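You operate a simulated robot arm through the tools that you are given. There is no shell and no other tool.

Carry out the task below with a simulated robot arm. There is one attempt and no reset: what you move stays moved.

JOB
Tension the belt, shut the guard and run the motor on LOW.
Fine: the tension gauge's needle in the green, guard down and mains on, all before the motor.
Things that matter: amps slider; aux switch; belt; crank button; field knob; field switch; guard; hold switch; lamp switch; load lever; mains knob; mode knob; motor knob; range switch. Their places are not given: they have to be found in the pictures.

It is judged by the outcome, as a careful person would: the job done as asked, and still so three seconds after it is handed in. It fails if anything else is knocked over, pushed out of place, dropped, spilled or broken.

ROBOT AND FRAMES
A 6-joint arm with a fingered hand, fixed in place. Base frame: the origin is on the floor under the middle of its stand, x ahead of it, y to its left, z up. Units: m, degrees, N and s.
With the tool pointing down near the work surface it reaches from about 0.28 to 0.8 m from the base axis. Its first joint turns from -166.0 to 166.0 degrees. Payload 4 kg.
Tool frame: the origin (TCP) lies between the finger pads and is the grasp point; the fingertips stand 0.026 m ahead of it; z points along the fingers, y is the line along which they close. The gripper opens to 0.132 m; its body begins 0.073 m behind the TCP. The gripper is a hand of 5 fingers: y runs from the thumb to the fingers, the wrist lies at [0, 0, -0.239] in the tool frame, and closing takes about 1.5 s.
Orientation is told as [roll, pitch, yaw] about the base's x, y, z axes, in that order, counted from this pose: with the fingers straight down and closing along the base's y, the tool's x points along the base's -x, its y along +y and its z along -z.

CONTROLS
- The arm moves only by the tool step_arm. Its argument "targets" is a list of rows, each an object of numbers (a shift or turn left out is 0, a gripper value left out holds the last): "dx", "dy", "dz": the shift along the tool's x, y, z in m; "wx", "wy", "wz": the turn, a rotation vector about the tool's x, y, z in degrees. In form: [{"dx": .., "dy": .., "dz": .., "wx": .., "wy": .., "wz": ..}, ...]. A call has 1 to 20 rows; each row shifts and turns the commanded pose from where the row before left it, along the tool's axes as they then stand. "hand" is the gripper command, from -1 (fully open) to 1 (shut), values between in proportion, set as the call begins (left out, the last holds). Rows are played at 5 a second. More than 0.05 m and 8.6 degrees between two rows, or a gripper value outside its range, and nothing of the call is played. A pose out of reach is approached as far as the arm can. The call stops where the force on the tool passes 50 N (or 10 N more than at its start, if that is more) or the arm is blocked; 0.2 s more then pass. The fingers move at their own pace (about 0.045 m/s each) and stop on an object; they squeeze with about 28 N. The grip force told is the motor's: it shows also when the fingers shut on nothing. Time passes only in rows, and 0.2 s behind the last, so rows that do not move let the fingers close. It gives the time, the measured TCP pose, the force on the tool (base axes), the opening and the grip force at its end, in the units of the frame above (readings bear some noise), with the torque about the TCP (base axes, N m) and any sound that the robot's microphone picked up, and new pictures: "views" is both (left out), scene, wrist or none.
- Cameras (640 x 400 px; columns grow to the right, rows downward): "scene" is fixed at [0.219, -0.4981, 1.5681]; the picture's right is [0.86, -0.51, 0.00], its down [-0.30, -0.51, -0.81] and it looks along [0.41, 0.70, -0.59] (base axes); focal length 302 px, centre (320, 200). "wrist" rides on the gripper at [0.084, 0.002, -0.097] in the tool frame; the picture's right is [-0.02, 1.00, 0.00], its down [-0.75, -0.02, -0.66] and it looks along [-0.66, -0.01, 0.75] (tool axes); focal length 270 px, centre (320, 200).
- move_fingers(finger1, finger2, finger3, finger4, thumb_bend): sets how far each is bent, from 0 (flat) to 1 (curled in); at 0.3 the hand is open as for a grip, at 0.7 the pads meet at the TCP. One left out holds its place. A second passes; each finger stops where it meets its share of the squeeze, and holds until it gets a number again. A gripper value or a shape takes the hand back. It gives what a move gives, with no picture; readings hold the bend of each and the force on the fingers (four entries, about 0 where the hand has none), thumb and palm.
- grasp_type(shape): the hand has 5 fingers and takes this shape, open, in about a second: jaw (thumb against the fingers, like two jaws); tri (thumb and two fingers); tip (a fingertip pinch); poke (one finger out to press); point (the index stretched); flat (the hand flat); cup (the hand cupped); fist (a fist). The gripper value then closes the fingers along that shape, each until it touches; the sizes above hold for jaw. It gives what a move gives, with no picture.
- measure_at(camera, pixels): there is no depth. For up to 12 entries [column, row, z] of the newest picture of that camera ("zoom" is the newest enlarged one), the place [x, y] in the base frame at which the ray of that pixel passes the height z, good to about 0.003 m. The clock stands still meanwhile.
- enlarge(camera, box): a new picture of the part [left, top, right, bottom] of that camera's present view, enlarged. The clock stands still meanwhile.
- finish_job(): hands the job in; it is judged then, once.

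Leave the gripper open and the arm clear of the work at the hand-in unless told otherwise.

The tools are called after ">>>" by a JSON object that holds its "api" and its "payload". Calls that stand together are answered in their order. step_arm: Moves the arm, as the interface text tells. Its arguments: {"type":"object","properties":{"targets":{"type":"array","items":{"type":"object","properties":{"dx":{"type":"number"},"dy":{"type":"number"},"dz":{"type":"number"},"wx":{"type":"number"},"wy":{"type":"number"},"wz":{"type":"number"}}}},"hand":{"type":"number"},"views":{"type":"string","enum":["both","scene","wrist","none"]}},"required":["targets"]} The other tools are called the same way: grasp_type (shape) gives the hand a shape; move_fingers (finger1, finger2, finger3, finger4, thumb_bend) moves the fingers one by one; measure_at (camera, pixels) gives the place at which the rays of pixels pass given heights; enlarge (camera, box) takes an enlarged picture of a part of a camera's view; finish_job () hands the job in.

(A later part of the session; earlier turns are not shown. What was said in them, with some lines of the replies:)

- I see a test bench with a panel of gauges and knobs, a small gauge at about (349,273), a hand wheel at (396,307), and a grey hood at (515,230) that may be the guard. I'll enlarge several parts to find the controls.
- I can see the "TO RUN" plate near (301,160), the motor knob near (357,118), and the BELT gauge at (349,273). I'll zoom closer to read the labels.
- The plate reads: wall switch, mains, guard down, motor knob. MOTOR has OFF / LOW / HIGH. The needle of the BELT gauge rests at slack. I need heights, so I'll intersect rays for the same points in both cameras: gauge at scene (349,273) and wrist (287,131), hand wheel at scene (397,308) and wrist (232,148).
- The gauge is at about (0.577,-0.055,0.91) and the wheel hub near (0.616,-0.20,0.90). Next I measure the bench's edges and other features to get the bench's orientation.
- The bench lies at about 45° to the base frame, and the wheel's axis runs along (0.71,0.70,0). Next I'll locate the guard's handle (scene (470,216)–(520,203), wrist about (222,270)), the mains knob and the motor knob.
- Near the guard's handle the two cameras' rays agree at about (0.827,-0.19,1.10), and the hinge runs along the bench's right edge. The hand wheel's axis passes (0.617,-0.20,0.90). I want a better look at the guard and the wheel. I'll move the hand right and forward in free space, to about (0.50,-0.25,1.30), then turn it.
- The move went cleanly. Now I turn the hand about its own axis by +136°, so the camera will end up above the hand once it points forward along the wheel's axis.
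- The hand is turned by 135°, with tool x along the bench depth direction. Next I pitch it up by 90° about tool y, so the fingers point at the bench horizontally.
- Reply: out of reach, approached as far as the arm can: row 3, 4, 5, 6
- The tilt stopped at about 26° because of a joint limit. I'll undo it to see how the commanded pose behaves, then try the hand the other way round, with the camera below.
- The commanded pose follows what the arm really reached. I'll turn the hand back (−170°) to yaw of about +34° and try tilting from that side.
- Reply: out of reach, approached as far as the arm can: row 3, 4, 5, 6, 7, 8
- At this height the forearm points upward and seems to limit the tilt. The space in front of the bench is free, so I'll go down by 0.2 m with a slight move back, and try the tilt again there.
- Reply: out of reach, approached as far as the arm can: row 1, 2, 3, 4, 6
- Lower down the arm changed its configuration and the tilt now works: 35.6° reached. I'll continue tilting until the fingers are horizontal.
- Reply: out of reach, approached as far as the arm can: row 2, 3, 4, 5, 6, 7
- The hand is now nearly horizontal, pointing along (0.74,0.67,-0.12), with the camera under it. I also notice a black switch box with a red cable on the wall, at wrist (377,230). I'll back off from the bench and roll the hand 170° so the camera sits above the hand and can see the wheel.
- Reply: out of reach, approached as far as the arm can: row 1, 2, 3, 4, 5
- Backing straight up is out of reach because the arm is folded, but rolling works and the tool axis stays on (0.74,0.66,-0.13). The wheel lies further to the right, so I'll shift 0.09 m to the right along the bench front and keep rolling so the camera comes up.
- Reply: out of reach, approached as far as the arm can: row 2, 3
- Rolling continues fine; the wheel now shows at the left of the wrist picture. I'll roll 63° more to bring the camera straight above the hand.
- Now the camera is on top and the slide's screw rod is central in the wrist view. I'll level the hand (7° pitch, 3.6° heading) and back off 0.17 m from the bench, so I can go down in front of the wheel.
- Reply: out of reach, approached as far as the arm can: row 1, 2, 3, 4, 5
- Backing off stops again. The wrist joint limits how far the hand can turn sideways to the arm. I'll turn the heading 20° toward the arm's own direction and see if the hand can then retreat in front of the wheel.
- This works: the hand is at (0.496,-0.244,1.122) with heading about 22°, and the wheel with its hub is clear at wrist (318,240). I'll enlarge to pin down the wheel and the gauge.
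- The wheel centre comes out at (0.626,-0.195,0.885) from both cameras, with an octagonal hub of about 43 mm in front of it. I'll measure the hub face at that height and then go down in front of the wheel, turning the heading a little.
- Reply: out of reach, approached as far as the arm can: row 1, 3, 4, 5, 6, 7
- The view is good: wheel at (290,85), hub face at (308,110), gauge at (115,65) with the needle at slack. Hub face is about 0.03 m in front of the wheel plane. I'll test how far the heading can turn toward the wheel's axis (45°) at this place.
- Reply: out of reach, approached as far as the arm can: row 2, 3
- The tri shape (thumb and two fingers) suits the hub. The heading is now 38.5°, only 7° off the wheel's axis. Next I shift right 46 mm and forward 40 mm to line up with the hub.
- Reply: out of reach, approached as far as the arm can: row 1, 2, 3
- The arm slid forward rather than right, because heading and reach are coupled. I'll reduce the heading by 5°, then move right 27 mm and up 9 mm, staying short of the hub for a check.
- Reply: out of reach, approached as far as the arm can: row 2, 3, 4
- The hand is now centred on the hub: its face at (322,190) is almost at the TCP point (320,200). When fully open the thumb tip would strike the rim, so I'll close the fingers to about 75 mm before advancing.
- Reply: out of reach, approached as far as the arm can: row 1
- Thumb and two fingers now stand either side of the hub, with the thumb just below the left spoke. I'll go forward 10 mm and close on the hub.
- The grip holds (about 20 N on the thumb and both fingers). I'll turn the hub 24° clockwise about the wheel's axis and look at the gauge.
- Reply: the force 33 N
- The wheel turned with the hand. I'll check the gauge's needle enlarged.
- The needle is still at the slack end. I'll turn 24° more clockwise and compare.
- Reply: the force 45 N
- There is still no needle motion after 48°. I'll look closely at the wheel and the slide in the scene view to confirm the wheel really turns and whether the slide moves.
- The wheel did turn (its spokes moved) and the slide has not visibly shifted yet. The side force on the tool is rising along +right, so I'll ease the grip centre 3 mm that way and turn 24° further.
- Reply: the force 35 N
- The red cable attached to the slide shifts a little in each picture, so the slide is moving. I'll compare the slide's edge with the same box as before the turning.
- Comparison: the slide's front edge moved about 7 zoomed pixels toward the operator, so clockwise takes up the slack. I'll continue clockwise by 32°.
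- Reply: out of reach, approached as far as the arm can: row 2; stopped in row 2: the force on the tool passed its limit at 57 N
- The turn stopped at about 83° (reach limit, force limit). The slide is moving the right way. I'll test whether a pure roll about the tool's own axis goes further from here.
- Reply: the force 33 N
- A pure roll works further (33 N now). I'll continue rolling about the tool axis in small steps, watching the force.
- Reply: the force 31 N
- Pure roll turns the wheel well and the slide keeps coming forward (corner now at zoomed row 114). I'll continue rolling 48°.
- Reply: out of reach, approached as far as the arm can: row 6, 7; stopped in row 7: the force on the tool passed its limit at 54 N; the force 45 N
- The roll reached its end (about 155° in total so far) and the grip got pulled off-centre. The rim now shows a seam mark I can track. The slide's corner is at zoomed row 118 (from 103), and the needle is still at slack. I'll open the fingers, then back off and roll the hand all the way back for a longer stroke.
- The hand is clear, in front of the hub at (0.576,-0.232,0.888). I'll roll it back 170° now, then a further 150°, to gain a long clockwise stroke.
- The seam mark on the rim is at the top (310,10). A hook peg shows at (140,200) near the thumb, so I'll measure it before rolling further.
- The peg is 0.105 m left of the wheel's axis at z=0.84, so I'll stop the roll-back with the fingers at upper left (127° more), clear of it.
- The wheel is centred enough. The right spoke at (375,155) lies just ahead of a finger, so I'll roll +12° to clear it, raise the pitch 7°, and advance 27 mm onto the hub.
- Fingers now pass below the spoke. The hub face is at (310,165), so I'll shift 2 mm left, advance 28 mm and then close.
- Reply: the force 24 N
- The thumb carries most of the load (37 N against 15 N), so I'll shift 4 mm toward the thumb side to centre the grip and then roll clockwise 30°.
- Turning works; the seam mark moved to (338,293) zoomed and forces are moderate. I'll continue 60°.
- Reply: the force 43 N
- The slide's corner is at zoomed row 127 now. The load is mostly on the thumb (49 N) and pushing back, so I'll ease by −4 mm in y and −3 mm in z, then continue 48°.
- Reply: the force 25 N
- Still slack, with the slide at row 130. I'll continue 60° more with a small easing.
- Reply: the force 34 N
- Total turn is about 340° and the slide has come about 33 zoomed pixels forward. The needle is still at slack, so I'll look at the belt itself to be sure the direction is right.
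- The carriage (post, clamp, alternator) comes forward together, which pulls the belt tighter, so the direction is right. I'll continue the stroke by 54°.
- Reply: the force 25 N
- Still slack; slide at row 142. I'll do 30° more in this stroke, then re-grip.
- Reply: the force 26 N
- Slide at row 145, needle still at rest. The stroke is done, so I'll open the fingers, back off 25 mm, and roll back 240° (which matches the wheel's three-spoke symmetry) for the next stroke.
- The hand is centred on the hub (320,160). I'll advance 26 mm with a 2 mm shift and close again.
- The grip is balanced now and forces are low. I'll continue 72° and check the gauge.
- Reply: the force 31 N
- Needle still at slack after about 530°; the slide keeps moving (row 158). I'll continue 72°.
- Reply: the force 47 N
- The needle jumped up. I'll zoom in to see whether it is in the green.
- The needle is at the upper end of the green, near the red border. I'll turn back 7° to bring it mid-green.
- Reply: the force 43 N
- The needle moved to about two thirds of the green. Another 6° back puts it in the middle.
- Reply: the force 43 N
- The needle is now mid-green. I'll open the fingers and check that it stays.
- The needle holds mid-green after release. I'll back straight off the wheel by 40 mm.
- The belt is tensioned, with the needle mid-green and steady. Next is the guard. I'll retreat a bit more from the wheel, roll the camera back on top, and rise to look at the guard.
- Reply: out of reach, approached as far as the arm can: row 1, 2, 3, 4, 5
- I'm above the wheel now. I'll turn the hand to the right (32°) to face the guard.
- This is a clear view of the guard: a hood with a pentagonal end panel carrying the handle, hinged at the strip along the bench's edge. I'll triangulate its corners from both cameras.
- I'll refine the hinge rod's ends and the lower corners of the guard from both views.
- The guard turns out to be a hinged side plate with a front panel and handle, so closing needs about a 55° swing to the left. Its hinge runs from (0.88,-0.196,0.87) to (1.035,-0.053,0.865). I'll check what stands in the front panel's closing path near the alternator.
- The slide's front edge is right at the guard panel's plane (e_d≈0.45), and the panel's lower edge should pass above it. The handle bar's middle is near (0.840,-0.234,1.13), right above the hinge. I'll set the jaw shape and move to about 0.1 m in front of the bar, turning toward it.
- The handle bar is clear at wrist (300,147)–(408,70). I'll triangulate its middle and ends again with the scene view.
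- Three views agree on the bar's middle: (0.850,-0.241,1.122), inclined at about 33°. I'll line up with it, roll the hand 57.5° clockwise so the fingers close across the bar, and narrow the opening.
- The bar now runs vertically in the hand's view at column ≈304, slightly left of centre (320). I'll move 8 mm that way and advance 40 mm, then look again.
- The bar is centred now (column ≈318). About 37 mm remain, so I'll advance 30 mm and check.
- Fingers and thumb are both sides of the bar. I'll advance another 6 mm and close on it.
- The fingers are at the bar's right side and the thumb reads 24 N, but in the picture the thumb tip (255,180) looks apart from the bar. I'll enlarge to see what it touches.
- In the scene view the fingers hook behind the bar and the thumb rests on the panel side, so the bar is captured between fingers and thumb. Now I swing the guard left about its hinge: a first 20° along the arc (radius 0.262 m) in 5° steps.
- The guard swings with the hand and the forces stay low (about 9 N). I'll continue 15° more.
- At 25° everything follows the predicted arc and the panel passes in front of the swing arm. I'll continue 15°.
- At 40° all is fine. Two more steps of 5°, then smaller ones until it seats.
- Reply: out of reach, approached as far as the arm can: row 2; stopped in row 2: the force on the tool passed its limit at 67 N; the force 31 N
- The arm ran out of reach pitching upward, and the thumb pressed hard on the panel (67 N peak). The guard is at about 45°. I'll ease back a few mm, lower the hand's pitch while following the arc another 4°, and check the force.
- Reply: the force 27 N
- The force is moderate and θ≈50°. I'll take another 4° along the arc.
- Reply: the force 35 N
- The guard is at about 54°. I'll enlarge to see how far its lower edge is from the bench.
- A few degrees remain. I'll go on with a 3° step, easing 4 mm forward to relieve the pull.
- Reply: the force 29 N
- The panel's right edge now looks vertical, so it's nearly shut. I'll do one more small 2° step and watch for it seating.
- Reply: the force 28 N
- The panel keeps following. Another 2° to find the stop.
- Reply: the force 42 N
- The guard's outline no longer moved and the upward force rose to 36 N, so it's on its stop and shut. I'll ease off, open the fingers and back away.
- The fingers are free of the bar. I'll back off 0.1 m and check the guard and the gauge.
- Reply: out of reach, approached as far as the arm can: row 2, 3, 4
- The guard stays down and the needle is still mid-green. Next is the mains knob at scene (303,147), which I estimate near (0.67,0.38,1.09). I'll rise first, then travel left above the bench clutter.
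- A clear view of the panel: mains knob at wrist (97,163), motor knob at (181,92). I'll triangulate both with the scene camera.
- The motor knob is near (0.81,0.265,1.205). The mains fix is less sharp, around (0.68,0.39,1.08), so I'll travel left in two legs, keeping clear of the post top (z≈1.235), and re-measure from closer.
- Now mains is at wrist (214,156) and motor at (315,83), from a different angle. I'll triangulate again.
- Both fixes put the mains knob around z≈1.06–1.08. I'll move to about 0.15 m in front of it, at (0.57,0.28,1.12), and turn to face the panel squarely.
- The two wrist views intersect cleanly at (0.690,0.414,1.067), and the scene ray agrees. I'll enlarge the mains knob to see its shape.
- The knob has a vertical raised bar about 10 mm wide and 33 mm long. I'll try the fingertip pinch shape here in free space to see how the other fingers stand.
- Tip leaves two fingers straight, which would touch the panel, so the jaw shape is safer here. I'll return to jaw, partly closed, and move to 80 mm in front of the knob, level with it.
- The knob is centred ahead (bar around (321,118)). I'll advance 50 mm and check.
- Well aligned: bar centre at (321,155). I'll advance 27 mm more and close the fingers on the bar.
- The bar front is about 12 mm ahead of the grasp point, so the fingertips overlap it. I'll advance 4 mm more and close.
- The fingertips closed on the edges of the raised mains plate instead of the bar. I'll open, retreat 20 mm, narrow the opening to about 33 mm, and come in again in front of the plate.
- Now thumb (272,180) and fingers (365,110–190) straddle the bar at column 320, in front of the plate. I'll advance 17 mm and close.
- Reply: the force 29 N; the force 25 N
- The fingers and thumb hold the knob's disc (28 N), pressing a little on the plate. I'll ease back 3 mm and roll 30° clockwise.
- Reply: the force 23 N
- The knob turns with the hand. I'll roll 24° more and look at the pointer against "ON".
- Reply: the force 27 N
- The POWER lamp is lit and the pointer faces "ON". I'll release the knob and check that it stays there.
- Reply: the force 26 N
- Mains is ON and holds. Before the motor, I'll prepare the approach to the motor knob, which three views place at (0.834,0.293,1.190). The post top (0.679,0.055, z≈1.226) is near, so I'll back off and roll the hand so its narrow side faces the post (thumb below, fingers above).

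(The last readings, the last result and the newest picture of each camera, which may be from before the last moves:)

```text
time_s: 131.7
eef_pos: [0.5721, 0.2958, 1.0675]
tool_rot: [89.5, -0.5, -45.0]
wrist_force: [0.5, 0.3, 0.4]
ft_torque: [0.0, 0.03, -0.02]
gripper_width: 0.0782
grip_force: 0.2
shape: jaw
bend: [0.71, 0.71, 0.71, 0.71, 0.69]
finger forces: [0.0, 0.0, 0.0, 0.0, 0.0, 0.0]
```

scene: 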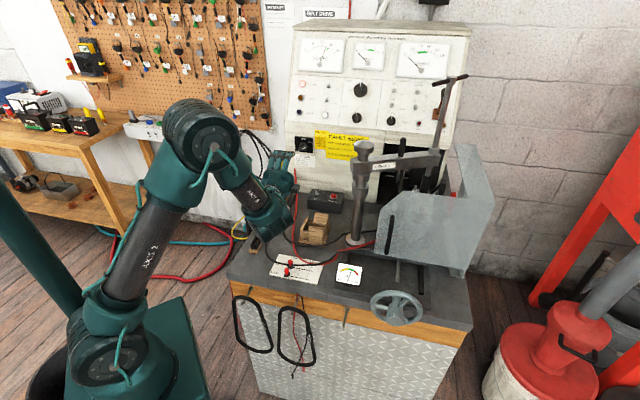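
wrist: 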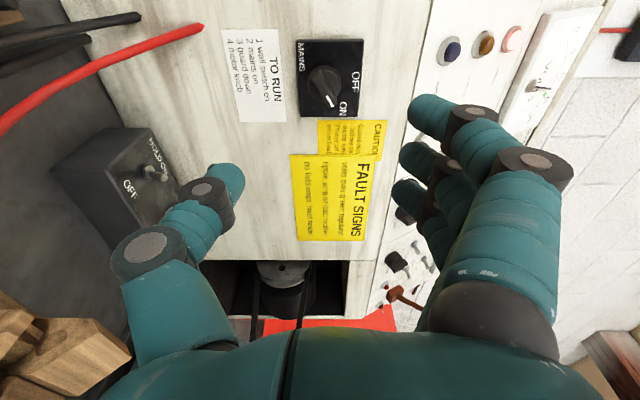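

The hand is rolled, with fingers up and thumb down. Now up 0.14 m, turn the heading 10° to the right (35°), and move to about 0.12 m in front of the motor knob.

>>> {"api": "step_arm", "payload": {"targets": [{"dy": 0.035}, {"dy": 0.035}, {"dy": 0.035}, {"dy": 0.035}, {"wy": -5}, {"wy": -5}, {"dx": -0.036, "dz": 0.02}, {"dx": -0.036, "dz": 0.02}, {"dx": -0.036, "dz": 0.02}, {"dx": -0.036, "dz": 0.02}], "views": "both"}}

```text
time_s: 133.9
eef_pos: [0.7187, 0.2263, 1.2092]
tool_rot: [89.6, -0.4, -55.1]
wrist_force: [-0.4, -0.4, 0.4]
ft_torque: [0.04, 0.01, 0.0]
gripper_width: 0.0784
grip_force: 0.1
shape: jaw
bend: [0.71, 0.71, 0.71, 0.71, 0.69]
finger forces: [0.1, 0.0, 0.0, 0.1, 0.1, 0.0]
```

scene: 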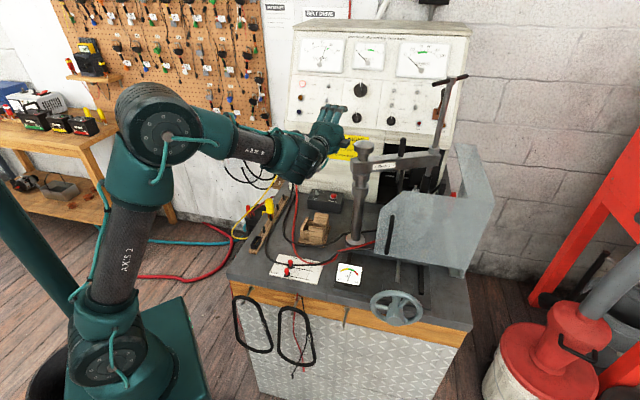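
wrist: 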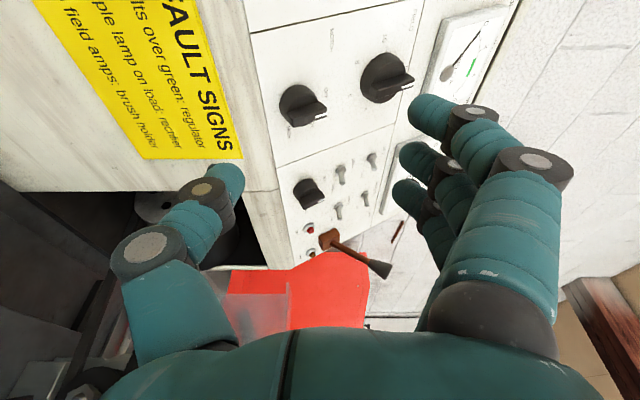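

The motor knob appears at (298,105), exactly where predicted. I'll enlarge it.

>>> {"api": "enlarge", "payload": {"camera": "wrist", "box": [250, 50, 430, 220]}}

>>> {"api": "enlarge", "payload": {"camera": "scene", "box": [280, 60, 420, 170]}}

```text
2.35 times, centred on (340, 135) of wrist
```

zoom: 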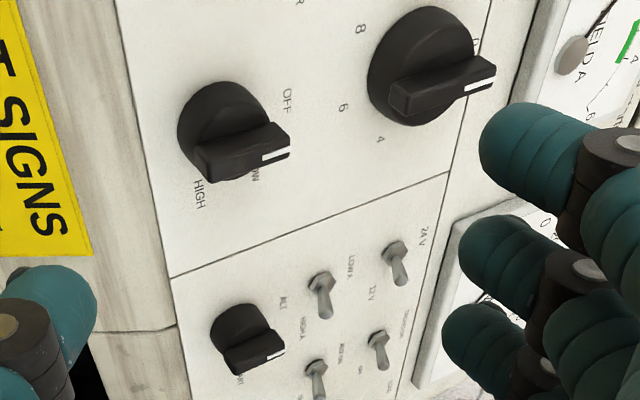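

```text
3.64 times, centred on (350, 115) of scene
```

zoom: 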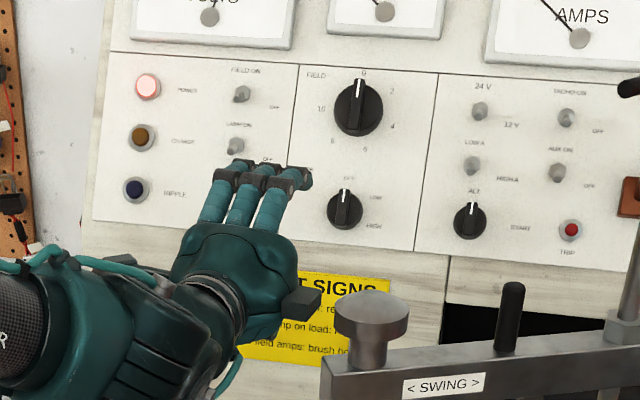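

The field knob fixes at (0.859,0.325,1.272), so the upper panel leans back by about 27°, and the knob axis points down into it at 27°. I'll pitch the hand down 27°, turn it 5° left, and shift to 0.10 m in front of the motor knob (0.8275,0.295,1.191).

>>> {"api": "step_arm", "payload": {"targets": [{"wx": 6.75}, {"wx": 6.75}, {"wx": 6.75}, {"wx": 6.75}, {"wy": 4.45, "wz": -2.27}, {"dx": -0.0087, "dy": 0.0208, "dz": 0.008}, {"dx": -0.0087, "dy": 0.0208, "dz": 0.008}], "views": "both"}}

```text
time_s: 135.5
eef_pos: [0.757, 0.2339, 1.2388]
tool_rot: [62.6, -0.5, -50.1]
wrist_force: [1.1, -0.5, 0.3]
ft_torque: [-0.04, 0.05, 0.0]
gripper_width: 0.0788
grip_force: 0.0
shape: jaw
bend: [0.71, 0.71, 0.71, 0.71, 0.69]
finger forces: [0.0, 0.0, 0.0, 0.0, 0.1, 0.0]
```

scene: 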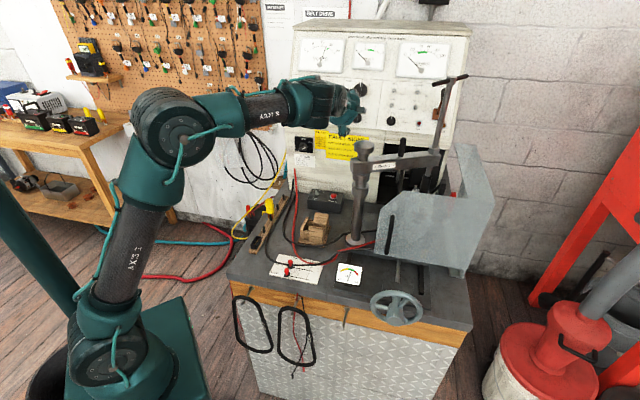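
wrist: 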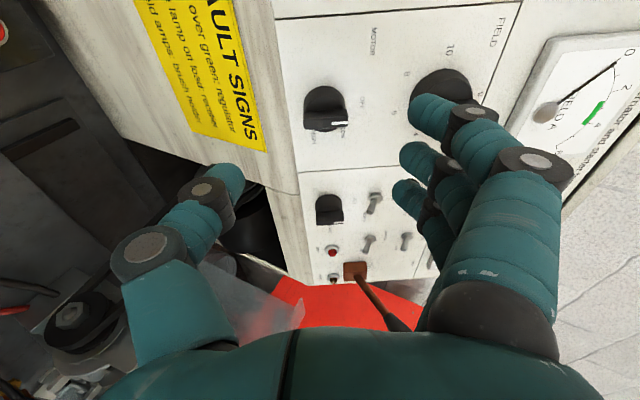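

The motor knob is centred ahead at (322,105). I'll narrow the opening to about 48 mm and advance 60 mm.

>>> {"api": "step_arm", "payload": {"targets": [{}, {}, {"dz": 0.03}, {"dz": 0.03}], "hand": 0.25, "views": "both"}}

>>> {"api": "enlarge", "payload": {"camera": "wrist", "box": [220, 70, 420, 240]}}

```text
time_s: 136.5
eef_pos: [0.799, 0.2695, 1.2099]
tool_rot: [62.5, -0.4, -50.1]
wrist_force: [0.2, 0.9, 0.4]
ft_torque: [-0.02, 0.01, -0.02]
gripper_width: 0.05
grip_force: 0.1
shape: jaw
bend: [0.73, 0.73, 0.73, 0.73, 0.7]
finger forces: [0.0, 0.0, 0.1, 0.0, 0.0, 0.0]
```

scene: 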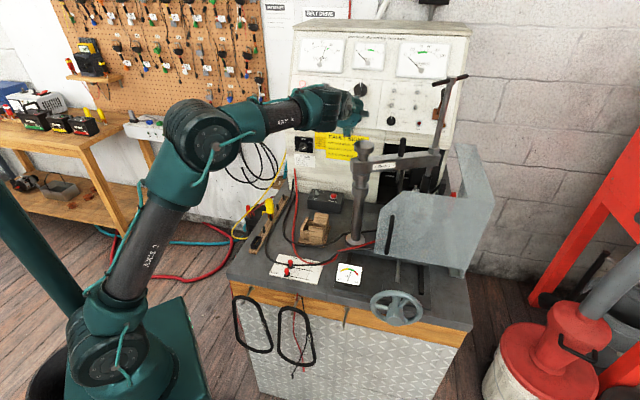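
wrist: 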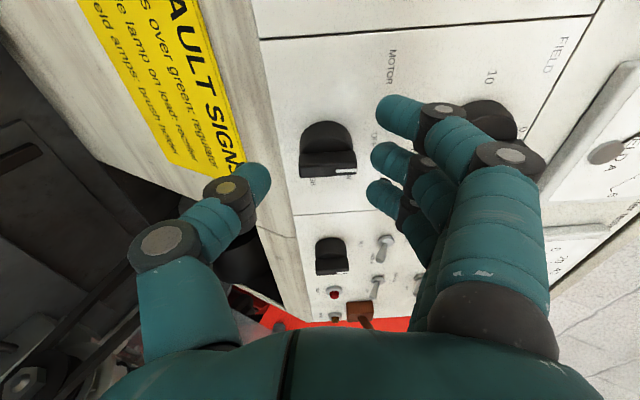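

```text
2.35 times, centred on (320, 155) of wrist
```

zoom: 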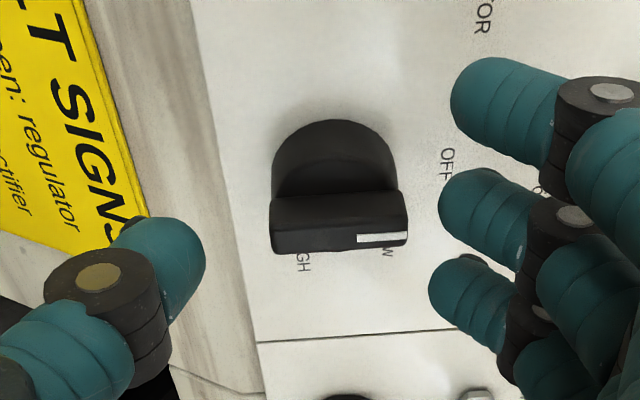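

The knob is slightly to the +y side, so I'll shift 3 mm and advance 20 mm so the fingertips come beside the knob's disc.

>>> {"api": "step_arm", "payload": {"targets": [{"dy": 0.003, "dz": 0.01}, {"dz": 0.009}], "views": "wrist"}}

```text
time_s: 137.1
eef_pos: [0.8118, 0.2801, 1.2045]
tool_rot: [62.6, -0.5, -50.2]
wrist_force: [0.2, 0.1, 0.5]
ft_torque: [0.03, 0.03, -0.02]
gripper_width: 0.0501
grip_force: 0.0
shape: jaw
bend: [0.73, 0.73, 0.73, 0.73, 0.7]
finger forces: [0.0, 0.0, 0.1, 0.1, 0.0, 0.1]
```

wrist: 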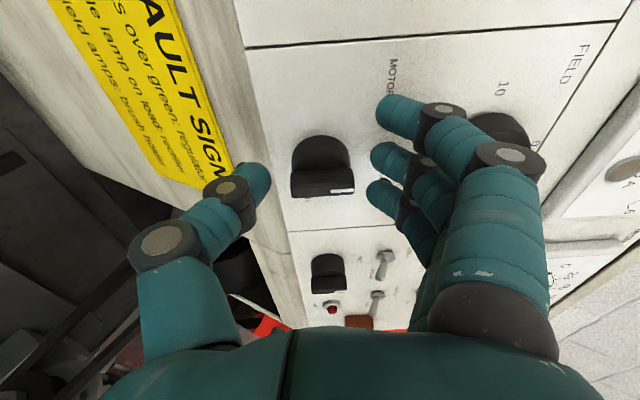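

The bar front is about 9 mm ahead and centred between thumb and fingers. I'll go 4 mm further and close.

>>> {"api": "step_arm", "payload": {"targets": [{"dz": 0.004}, {}, {}, {}, {}], "hand": 1, "views": "wrist"}}

>>> {"api": "enlarge", "payload": {"camera": "wrist", "box": [220, 90, 420, 260]}}

```text
time_s: 138.3
eef_pos: [0.8147, 0.282, 1.2015]
tool_rot: [62.3, -0.3, -50.1]
wrist_force: [-6.0, -2.8, -6.2]
ft_torque: [0.02, 0.04, 0.02]
gripper_width: 0.0148
grip_force: 27.6
shape: jaw
bend: [0.67, 0.72, 0.73, 0.67, 0.7]
finger forces: [0.0, 7.9, 8.0, 0.1, 24.3, 0.0]
```

wrist: 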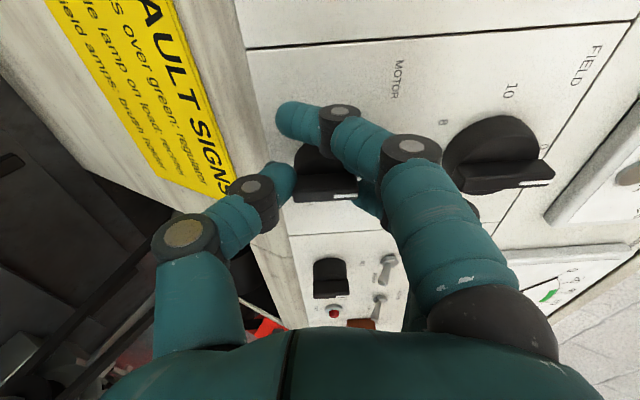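

```text
2.35 times, centred on (320, 175) of wrist
```

zoom: 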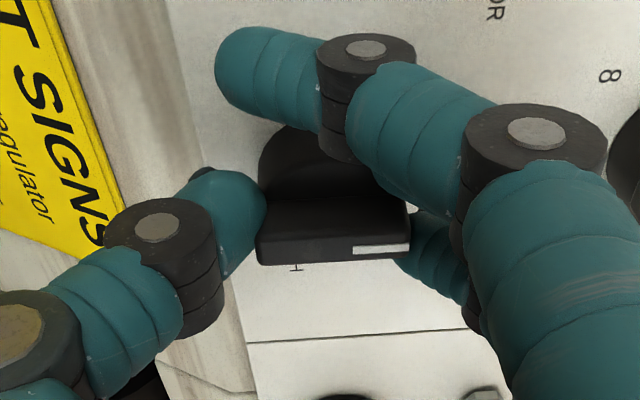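

Thumb and fingers hold the motor knob. Before turning it, I'll verify the gauge, guard and mains once more.

>>> {"api": "enlarge", "payload": {"camera": "scene", "box": [335, 258, 365, 288]}}

>>> {"api": "enlarge", "payload": {"camera": "scene", "box": [280, 20, 500, 300]}}

```text
13.33 times, centred on (350, 273) of scene
```

zoom: 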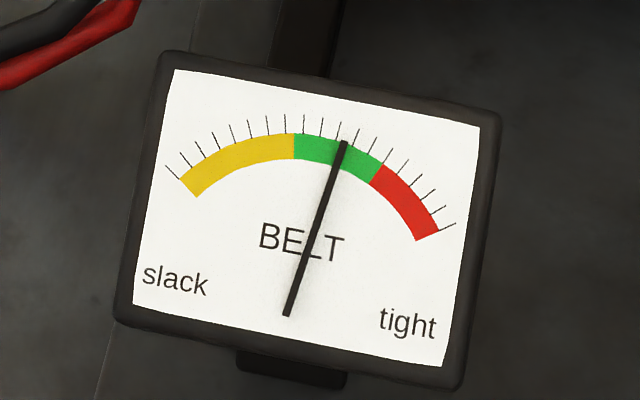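

```text
1.43 times, centred on (390, 160) of scene
```

zoom: 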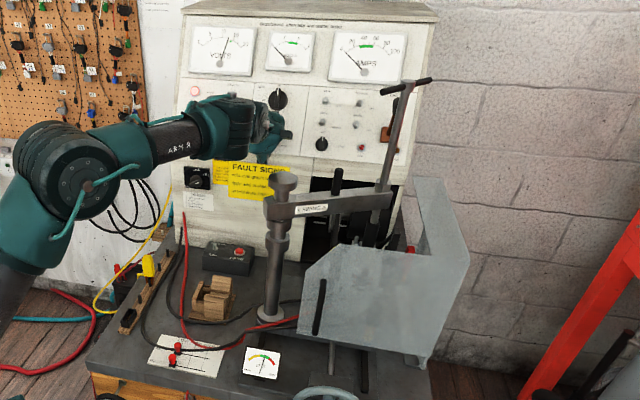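

All three are right: needle mid-green, guard down, mains on (the voltmeter moved too). I'll turn the motor knob clockwise 30° first and watch.

>>> {"api": "step_arm", "payload": {"targets": [{"wz": 6}, {"wz": 6}, {"wz": 6}, {"wz": 6}, {"wz": 6}], "views": "wrist"}}

>>> {"api": "enlarge", "payload": {"camera": "wrist", "box": [220, 90, 420, 260]}}

```text
time_s: 139.5
eef_pos: [0.8136, 0.2823, 1.2024]
tool_rot: [59.2, 26.0, -64.9]
wrist_force: [-2.3, 5.0, -6.7]
ft_torque: [0.03, 0.04, 0.09]
gripper_width: 0.0141
grip_force: 27.8
shape: jaw
bend: [0.67, 0.72, 0.73, 0.67, 0.7]
finger forces: [0.0, 7.0, 8.2, 0.0, 21.6, 0.0]
```

wrist: 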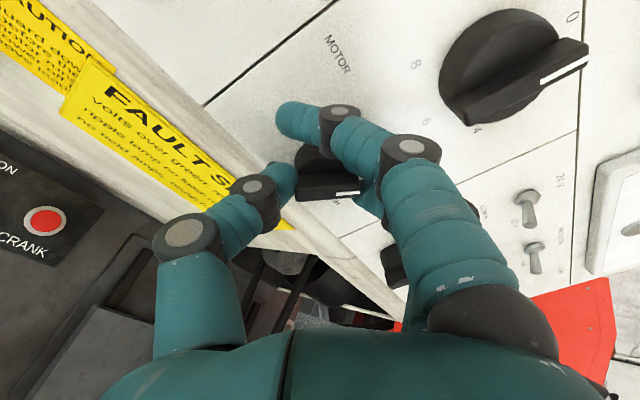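

```text
2.35 times, centred on (320, 175) of wrist
```

zoom: 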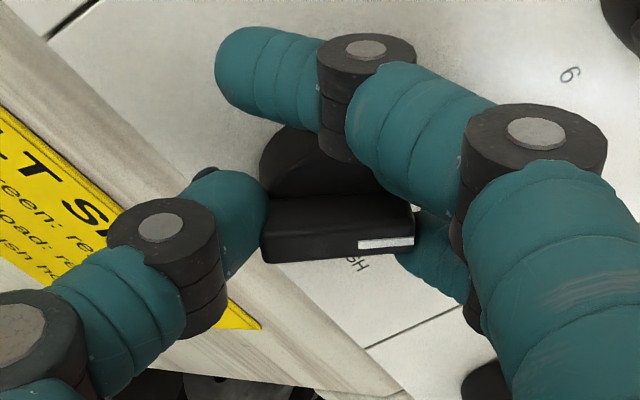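

The knob follows the hand (30°). No motor sound yet. I'll turn 18° more.

>>> {"api": "step_arm", "payload": {"targets": [{"wz": 6}, {"wz": 6}, {"wz": 6}], "views": "wrist"}}

>>> {"api": "enlarge", "payload": {"camera": "scene", "box": [330, 70, 420, 140]}}

>>> {"api": "enlarge", "payload": {"camera": "wrist", "box": [220, 90, 420, 260]}}

```text
time_s: 140.3
eef_pos: [0.8151, 0.2813, 1.2031]
tool_rot: [52.6, 41.0, -76.9]
wrist_force: [-3.5, 9.9, 1.5]
ft_torque: [0.11, -0.05, 0.13]
gripper_width: 0.0137
grip_force: 28.3
shape: jaw
bend: [0.67, 0.72, 0.73, 0.67, 0.7]
finger forces: [0.0, 9.5, 7.1, 0.0, 21.5, 0.0]
```

wrist: 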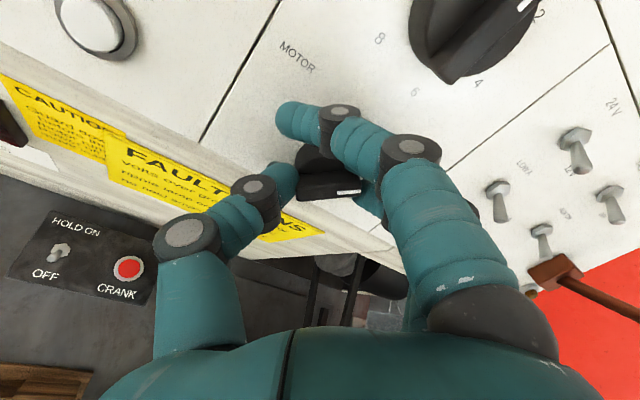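

```text
5.71 times, centred on (375, 105) of scene
```

zoom: 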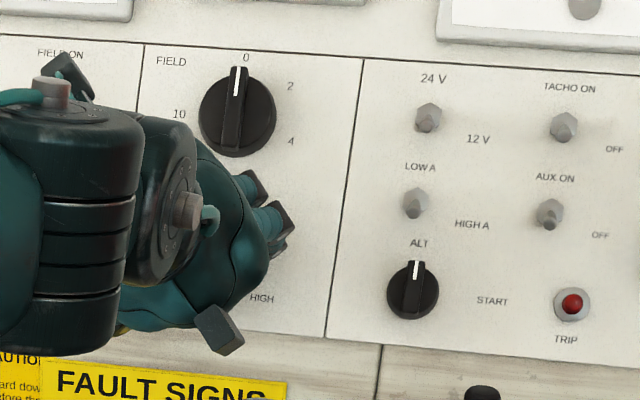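

```text
2.35 times, centred on (320, 175) of wrist
```

zoom: 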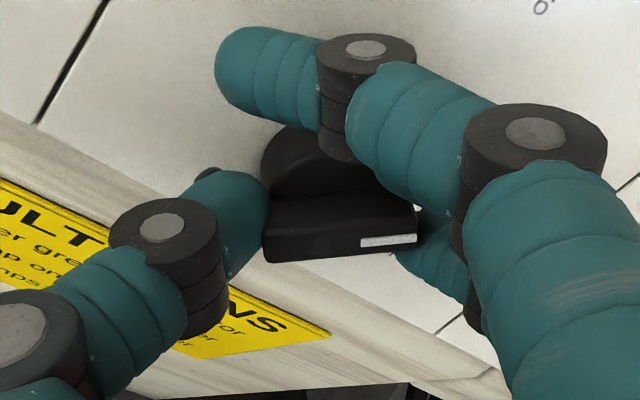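

About 48° turned and no sound yet. I'll take another 6°.

>>> {"api": "step_arm", "payload": {"targets": [{"wz": 6}, {}], "views": "wrist"}}

```text
time_s: 140.9
eef_pos: [0.8146, 0.2829, 1.2031]
tool_rot: [49.0, 45.6, -82.2]
wrist_force: [-4.2, 12.6, 6.7]
ft_torque: [0.23, -0.18, 0.12]
gripper_width: 0.0138
grip_force: 27.7
shape: jaw
bend: [0.67, 0.72, 0.73, 0.67, 0.7]
finger forces: [0.0, 12.9, 6.3, 0.1, 20.6, 0.1]
```

wrist: 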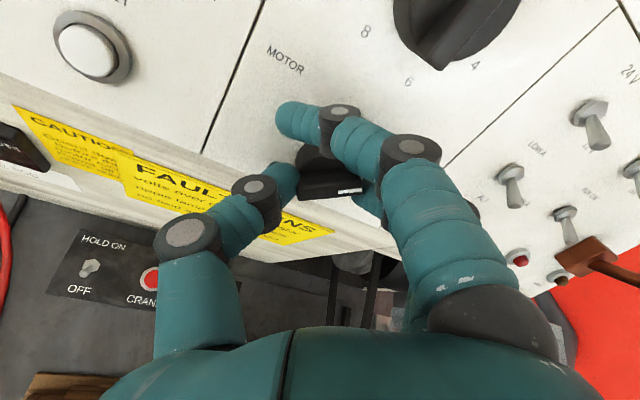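

Finger load rises a little, as with a detent. I'll turn 6° more, to about 60°.

>>> {"api": "step_arm", "payload": {"targets": [{"wz": 6}, {}], "views": "both"}}

>>> {"api": "enlarge", "payload": {"camera": "wrist", "box": [220, 90, 420, 260]}}

```text
time_s: 141.5
eef_pos: [0.8138, 0.2832, 1.2044]
tool_rot: [44.6, 49.9, -88.3]
wrist_force: [-5.5, 12.7, 11.2]
ft_torque: [0.24, -0.26, 0.13]
gripper_width: 0.0134
grip_force: 27.4
shape: jaw
bend: [0.67, 0.72, 0.73, 0.67, 0.7]
finger forces: [0.0, 15.1, 6.4, 0.0, 20.9, 0.0]
```

scene: 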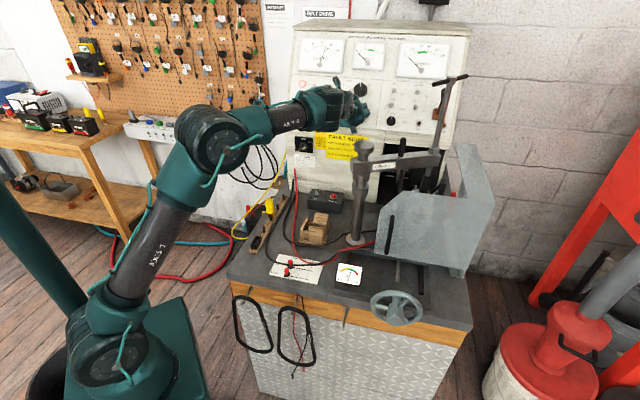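
wrist: 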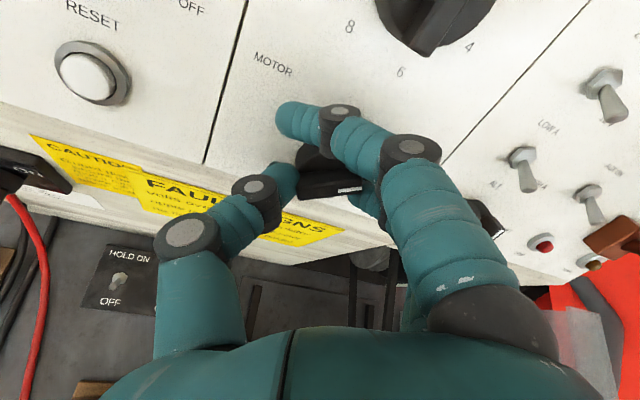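

```text
2.35 times, centred on (320, 175) of wrist
```

zoom: 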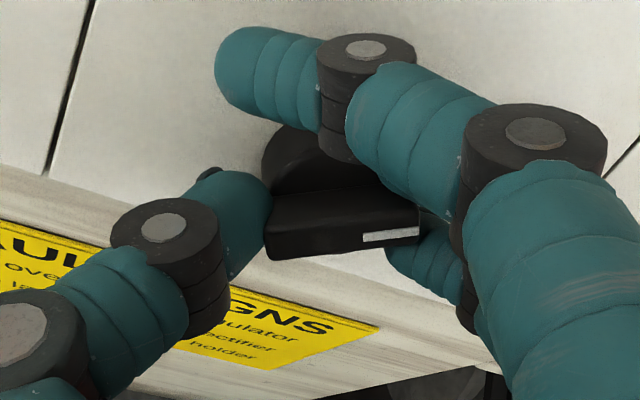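

The pointer should be near LOW. I'll release the knob and look at it unobstructed.

>>> {"api": "step_arm", "payload": {"targets": [{}, {}, {}], "hand": 0.1, "views": "none"}}

>>> {"api": "step_arm", "payload": {"targets": [{"dz": -0.015}, {"dz": -0.025}, {"dz": -0.03}], "views": "both"}}

>>> {"api": "enlarge", "payload": {"camera": "wrist", "box": [250, 60, 430, 220]}}

>>> {"api": "enlarge", "payload": {"camera": "scene", "box": [310, 70, 400, 140]}}

```text
time_s: 142.3
eef_pos: [0.8152, 0.2812, 1.2014]
tool_rot: [44.3, 49.9, -88.6]
wrist_force: [-0.2, 0.1, -1.1]
ft_torque: [0.01, -0.04, 0.02]
gripper_width: 0.0586
grip_force: 0.2
shape: jaw
bend: [0.73, 0.73, 0.73, 0.73, 0.7]
finger forces: [0.1, 0.0, 0.0, 0.0, 0.0, 0.0]
```

```text
time_s: 143.1
eef_pos: [0.7663, 0.243, 1.2342]
tool_rot: [44.3, 49.9, -88.4]
wrist_force: [-0.2, -1.0, -0.5]
ft_torque: [0.01, 0.0, 0.03]
gripper_width: 0.0586
grip_force: 0.0
shape: jaw
bend: [0.73, 0.73, 0.73, 0.73, 0.7]
finger forces: [0.1, 0.0, 0.1, 0.0, 0.0, 0.1]
```

scene: 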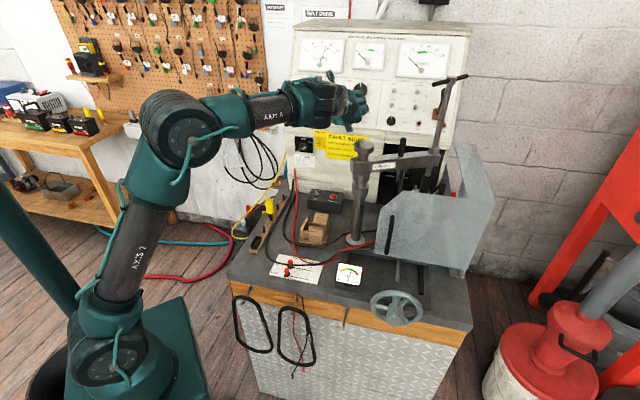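
wrist: 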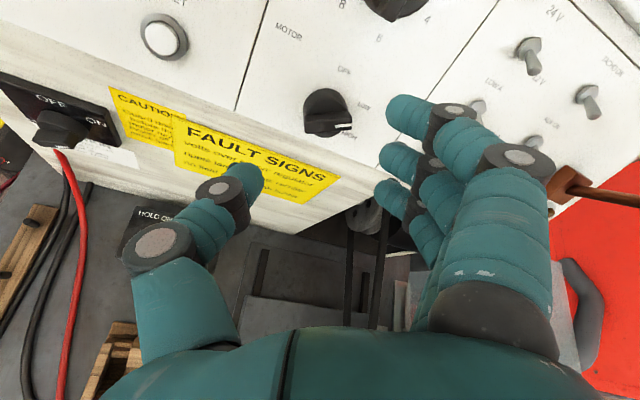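

```text
2.50 times, centred on (340, 140) of wrist
```

zoom: 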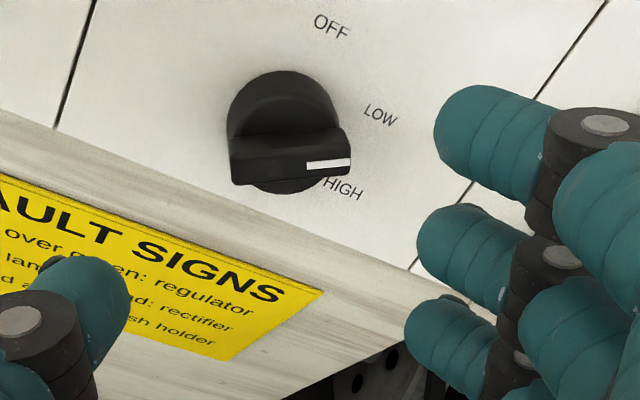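

```text
5.71 times, centred on (355, 105) of scene
```

zoom: 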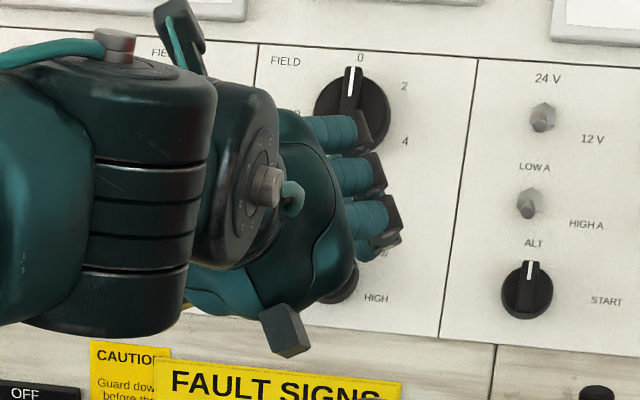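

The pointer direction matches the LOW label (about 60° from OFF). I'll back away to clear the scene camera's view of the panel and see whether the motor runs.

>>> {"api": "step_arm", "payload": {"targets": [{"dz": -0.04}, {"dz": -0.04}, {"dz": -0.04}, {"dz": -0.04}], "views": "both"}}

>>> {"api": "enlarge", "payload": {"camera": "scene", "box": [285, 20, 475, 140]}}

>>> {"api": "enlarge", "payload": {"camera": "scene", "box": [370, 130, 500, 270]}}

```text
time_s: 144.1
eef_pos: [0.6559, 0.1514, 1.3067]
tool_rot: [44.3, 49.9, -88.5]
wrist_force: [0.2, -0.2, 0.3]
ft_torque: [0.01, -0.02, -0.01]
gripper_width: 0.0588
grip_force: 0.0
shape: jaw
bend: [0.73, 0.73, 0.73, 0.73, 0.7]
finger forces: [0.0, 0.0, 0.0, 0.1, 0.0, 0.1]
```

scene: 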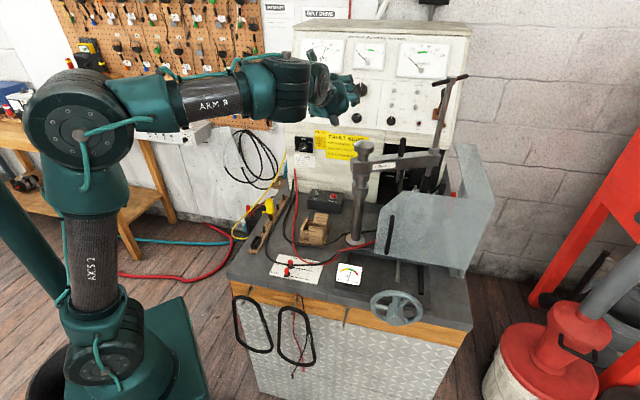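
wrist: 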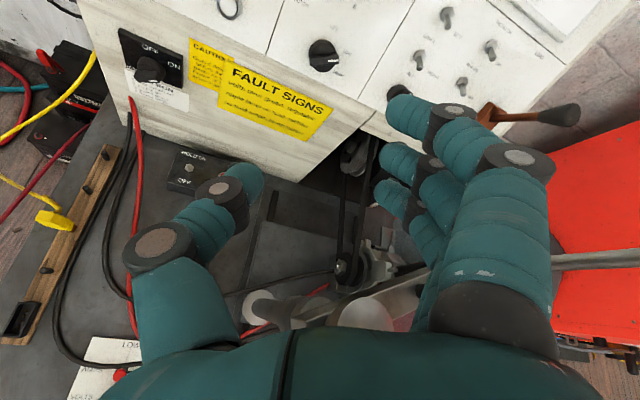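

```text
3.33 times, centred on (380, 80) of scene
```

zoom: 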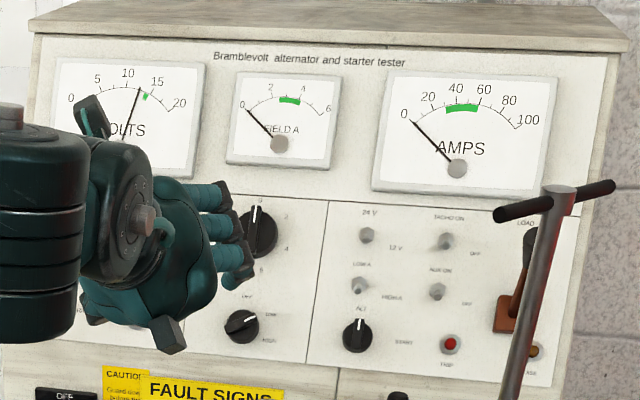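

```text
2.86 times, centred on (435, 200) of scene
```

zoom: 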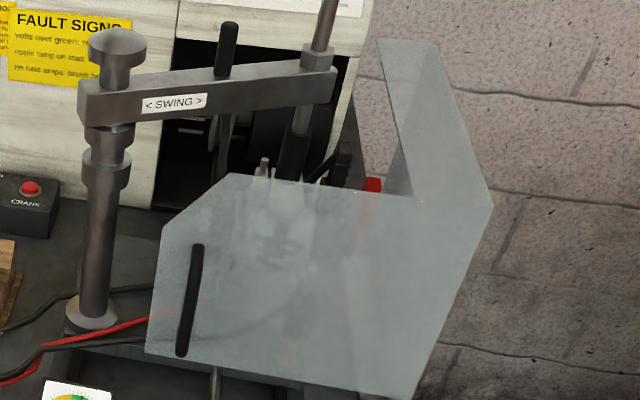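

The voltmeter reads about 12. I'll zoom on the motor knob and compare the pulley's position at two moments to see whether it turns.

>>> {"api": "enlarge", "payload": {"camera": "scene", "box": [335, 95, 385, 135]}}

>>> {"api": "enlarge", "payload": {"camera": "wrist", "box": [290, 110, 430, 290]}}

>>> {"api": "step_arm", "payload": {"targets": [{}, {}, {}], "views": "wrist"}}

>>> {"api": "enlarge", "payload": {"camera": "wrist", "box": [290, 110, 430, 290]}}

```text
10.00 times, centred on (360, 115) of scene
```

zoom: 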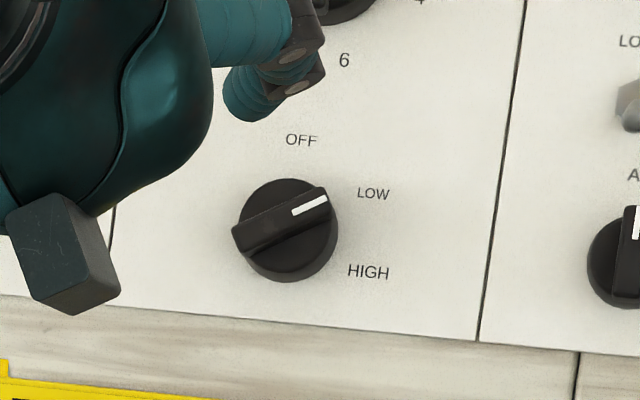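

```text
2.22 times, centred on (360, 200) of wrist
```

zoom: 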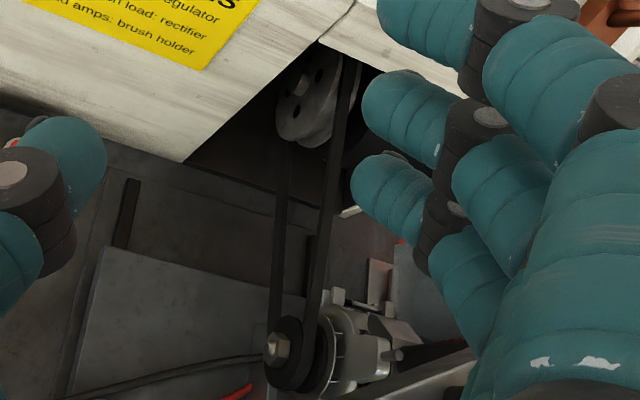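

```text
time_s: 144.9
eef_pos: [0.6571, 0.1514, 1.3081]
tool_rot: [44.4, 49.9, -88.4]
wrist_force: [0.5, 0.4, 0.1]
ft_torque: [-0.03, -0.05, 0.0]
gripper_width: 0.0583
grip_force: 0.0
shape: jaw
bend: [0.73, 0.73, 0.73, 0.73, 0.7]
finger forces: [0.1, 0.0, 0.1, 0.0, 0.1, 0.0]
```

wrist: 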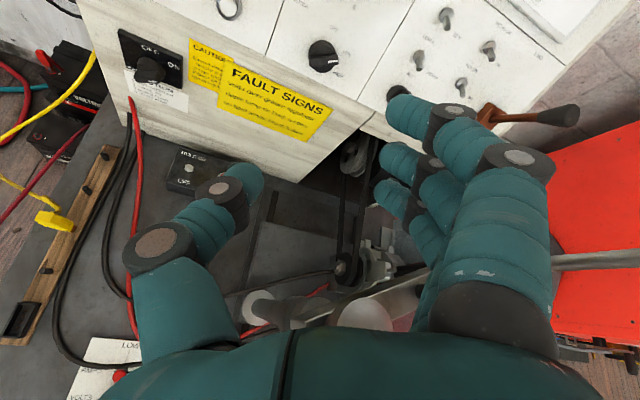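

```text
2.22 times, centred on (360, 200) of wrist
```

zoom: 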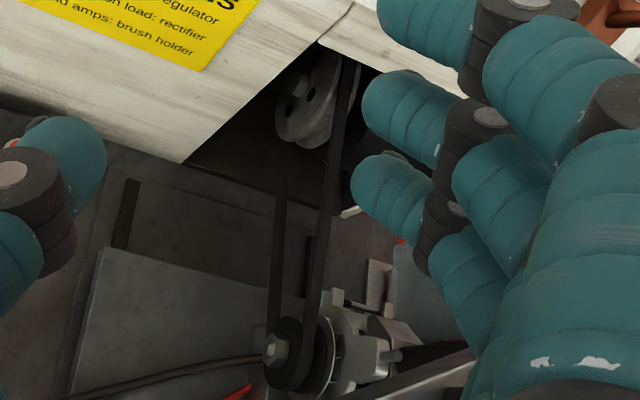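

Pulley holes moved between the two pictures, so the motor is running, and the pointer sits on LOW. I'll retreat the arm well clear of the bench and open the gripper.

>>> {"api": "step_arm", "payload": {"targets": [{"dx": -0.004, "dy": -0.0055, "dz": -0.0447}, {"dx": -0.004, "dy": -0.0055, "dz": -0.0447}, {"dx": -0.004, "dy": -0.0055, "dz": -0.0447}, {"dx": -0.004, "dy": -0.0055, "dz": -0.0447}, {"dx": -0.004, "dy": -0.0055, "dz": -0.0447}, {"dx": -0.004, "dy": -0.0055, "dz": -0.0447}, {}, {}, {}], "hand": -1, "views": "both"}}

>>> {"api": "enlarge", "payload": {"camera": "scene", "box": [335, 258, 365, 288]}}

>>> {"api": "enlarge", "payload": {"camera": "scene", "box": [275, 15, 485, 155]}}

>>> {"api": "enlarge", "payload": {"camera": "scene", "box": [225, 130, 505, 390]}}

```text
time_s: 146.9
eef_pos: [0.4547, 0.0032, 1.3942]
tool_rot: [44.5, 49.7, -88.5]
wrist_force: [-0.3, 0.9, -0.4]
ft_torque: [0.01, 0.01, 0.03]
gripper_width: 0.1318
grip_force: 0.2
shape: jaw
bend: [0.3, 0.3, 0.3, 0.3, 0.3]
finger forces: [0.1, 0.1, 0.0, 0.1, 0.0, 0.0]
out of reach, approached as far as the arm can: row 6
```

scene: 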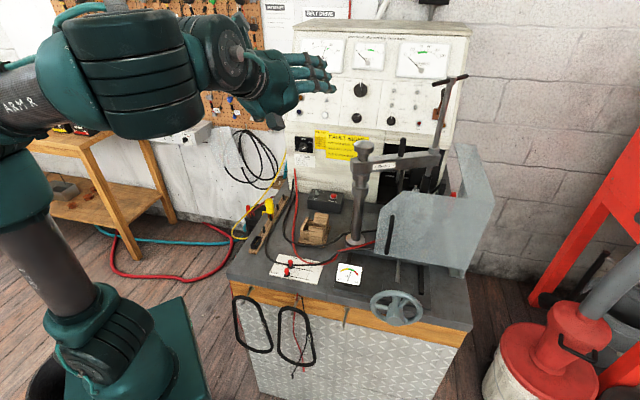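
wrist: 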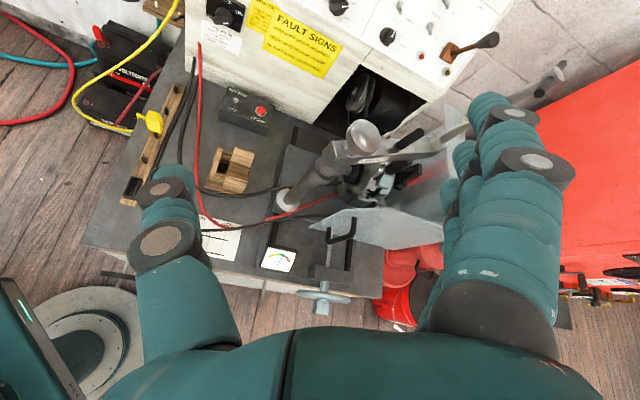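

```text
13.33 times, centred on (350, 273) of scene
```

zoom: 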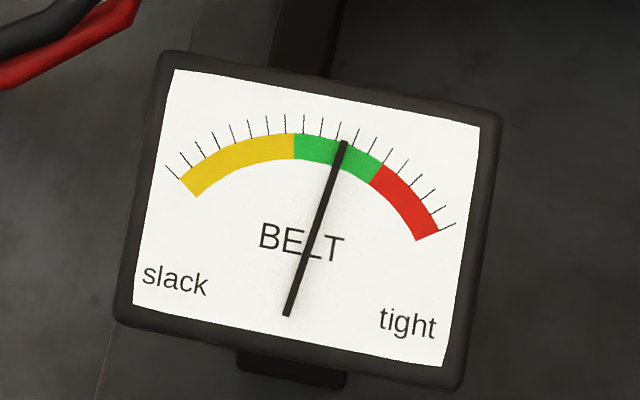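

```text
2.86 times, centred on (380, 85) of scene
```

zoom: 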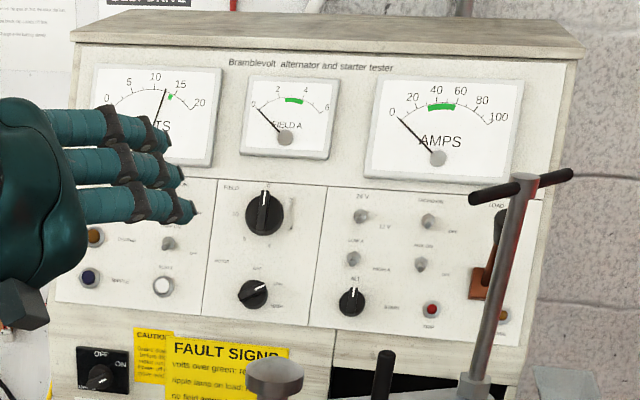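

```text
1.54 times, centred on (365, 260) of scene
```

zoom: 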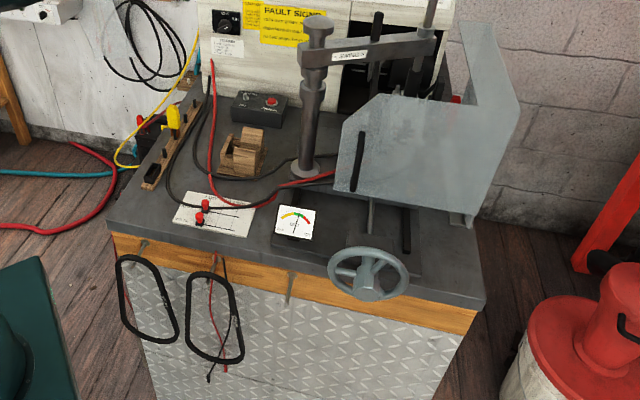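

Everything is as asked: the BELT needle is mid-green, the guard is down, mains is ON, the motor pointer is on LOW and the pulley turns. The arm is clear with the gripper open. I'll hand the job in.

>>> {"api": "finish_job", "payload": {}}

```text
The job is handed in.
```

I've tensioned the belt, shut the guard, switched the mains on and set the motor running on LOW, then handed the job in. I don't have the verdict on it.

- **Belt:** I turned the hand wheel clockwise about one and a half turns and backed off slightly. The needle sat in the middle of the green and stayed there, including with the motor running.
- **Guard:** I swung it down onto its stop before going near the motor knob, and it stayed down.
- **Mains:** The knob is at ON. The POWER lamp lit and the voltmeter rose to about 12 V. The plate lists "wall switch on" first. I never touched that switch and took the lit lamp to mean it was already on.
- **Motor:** The knob points at LOW. The microphone picked up no sound, so I judged it to be running from the pulley, whose holes had moved between two pictures about 0.8 s apart.

I left the other switches, knobs and levers alone. In the last pictures nothing was knocked over or out of place. The arm is clear of the bench with the gripper open.
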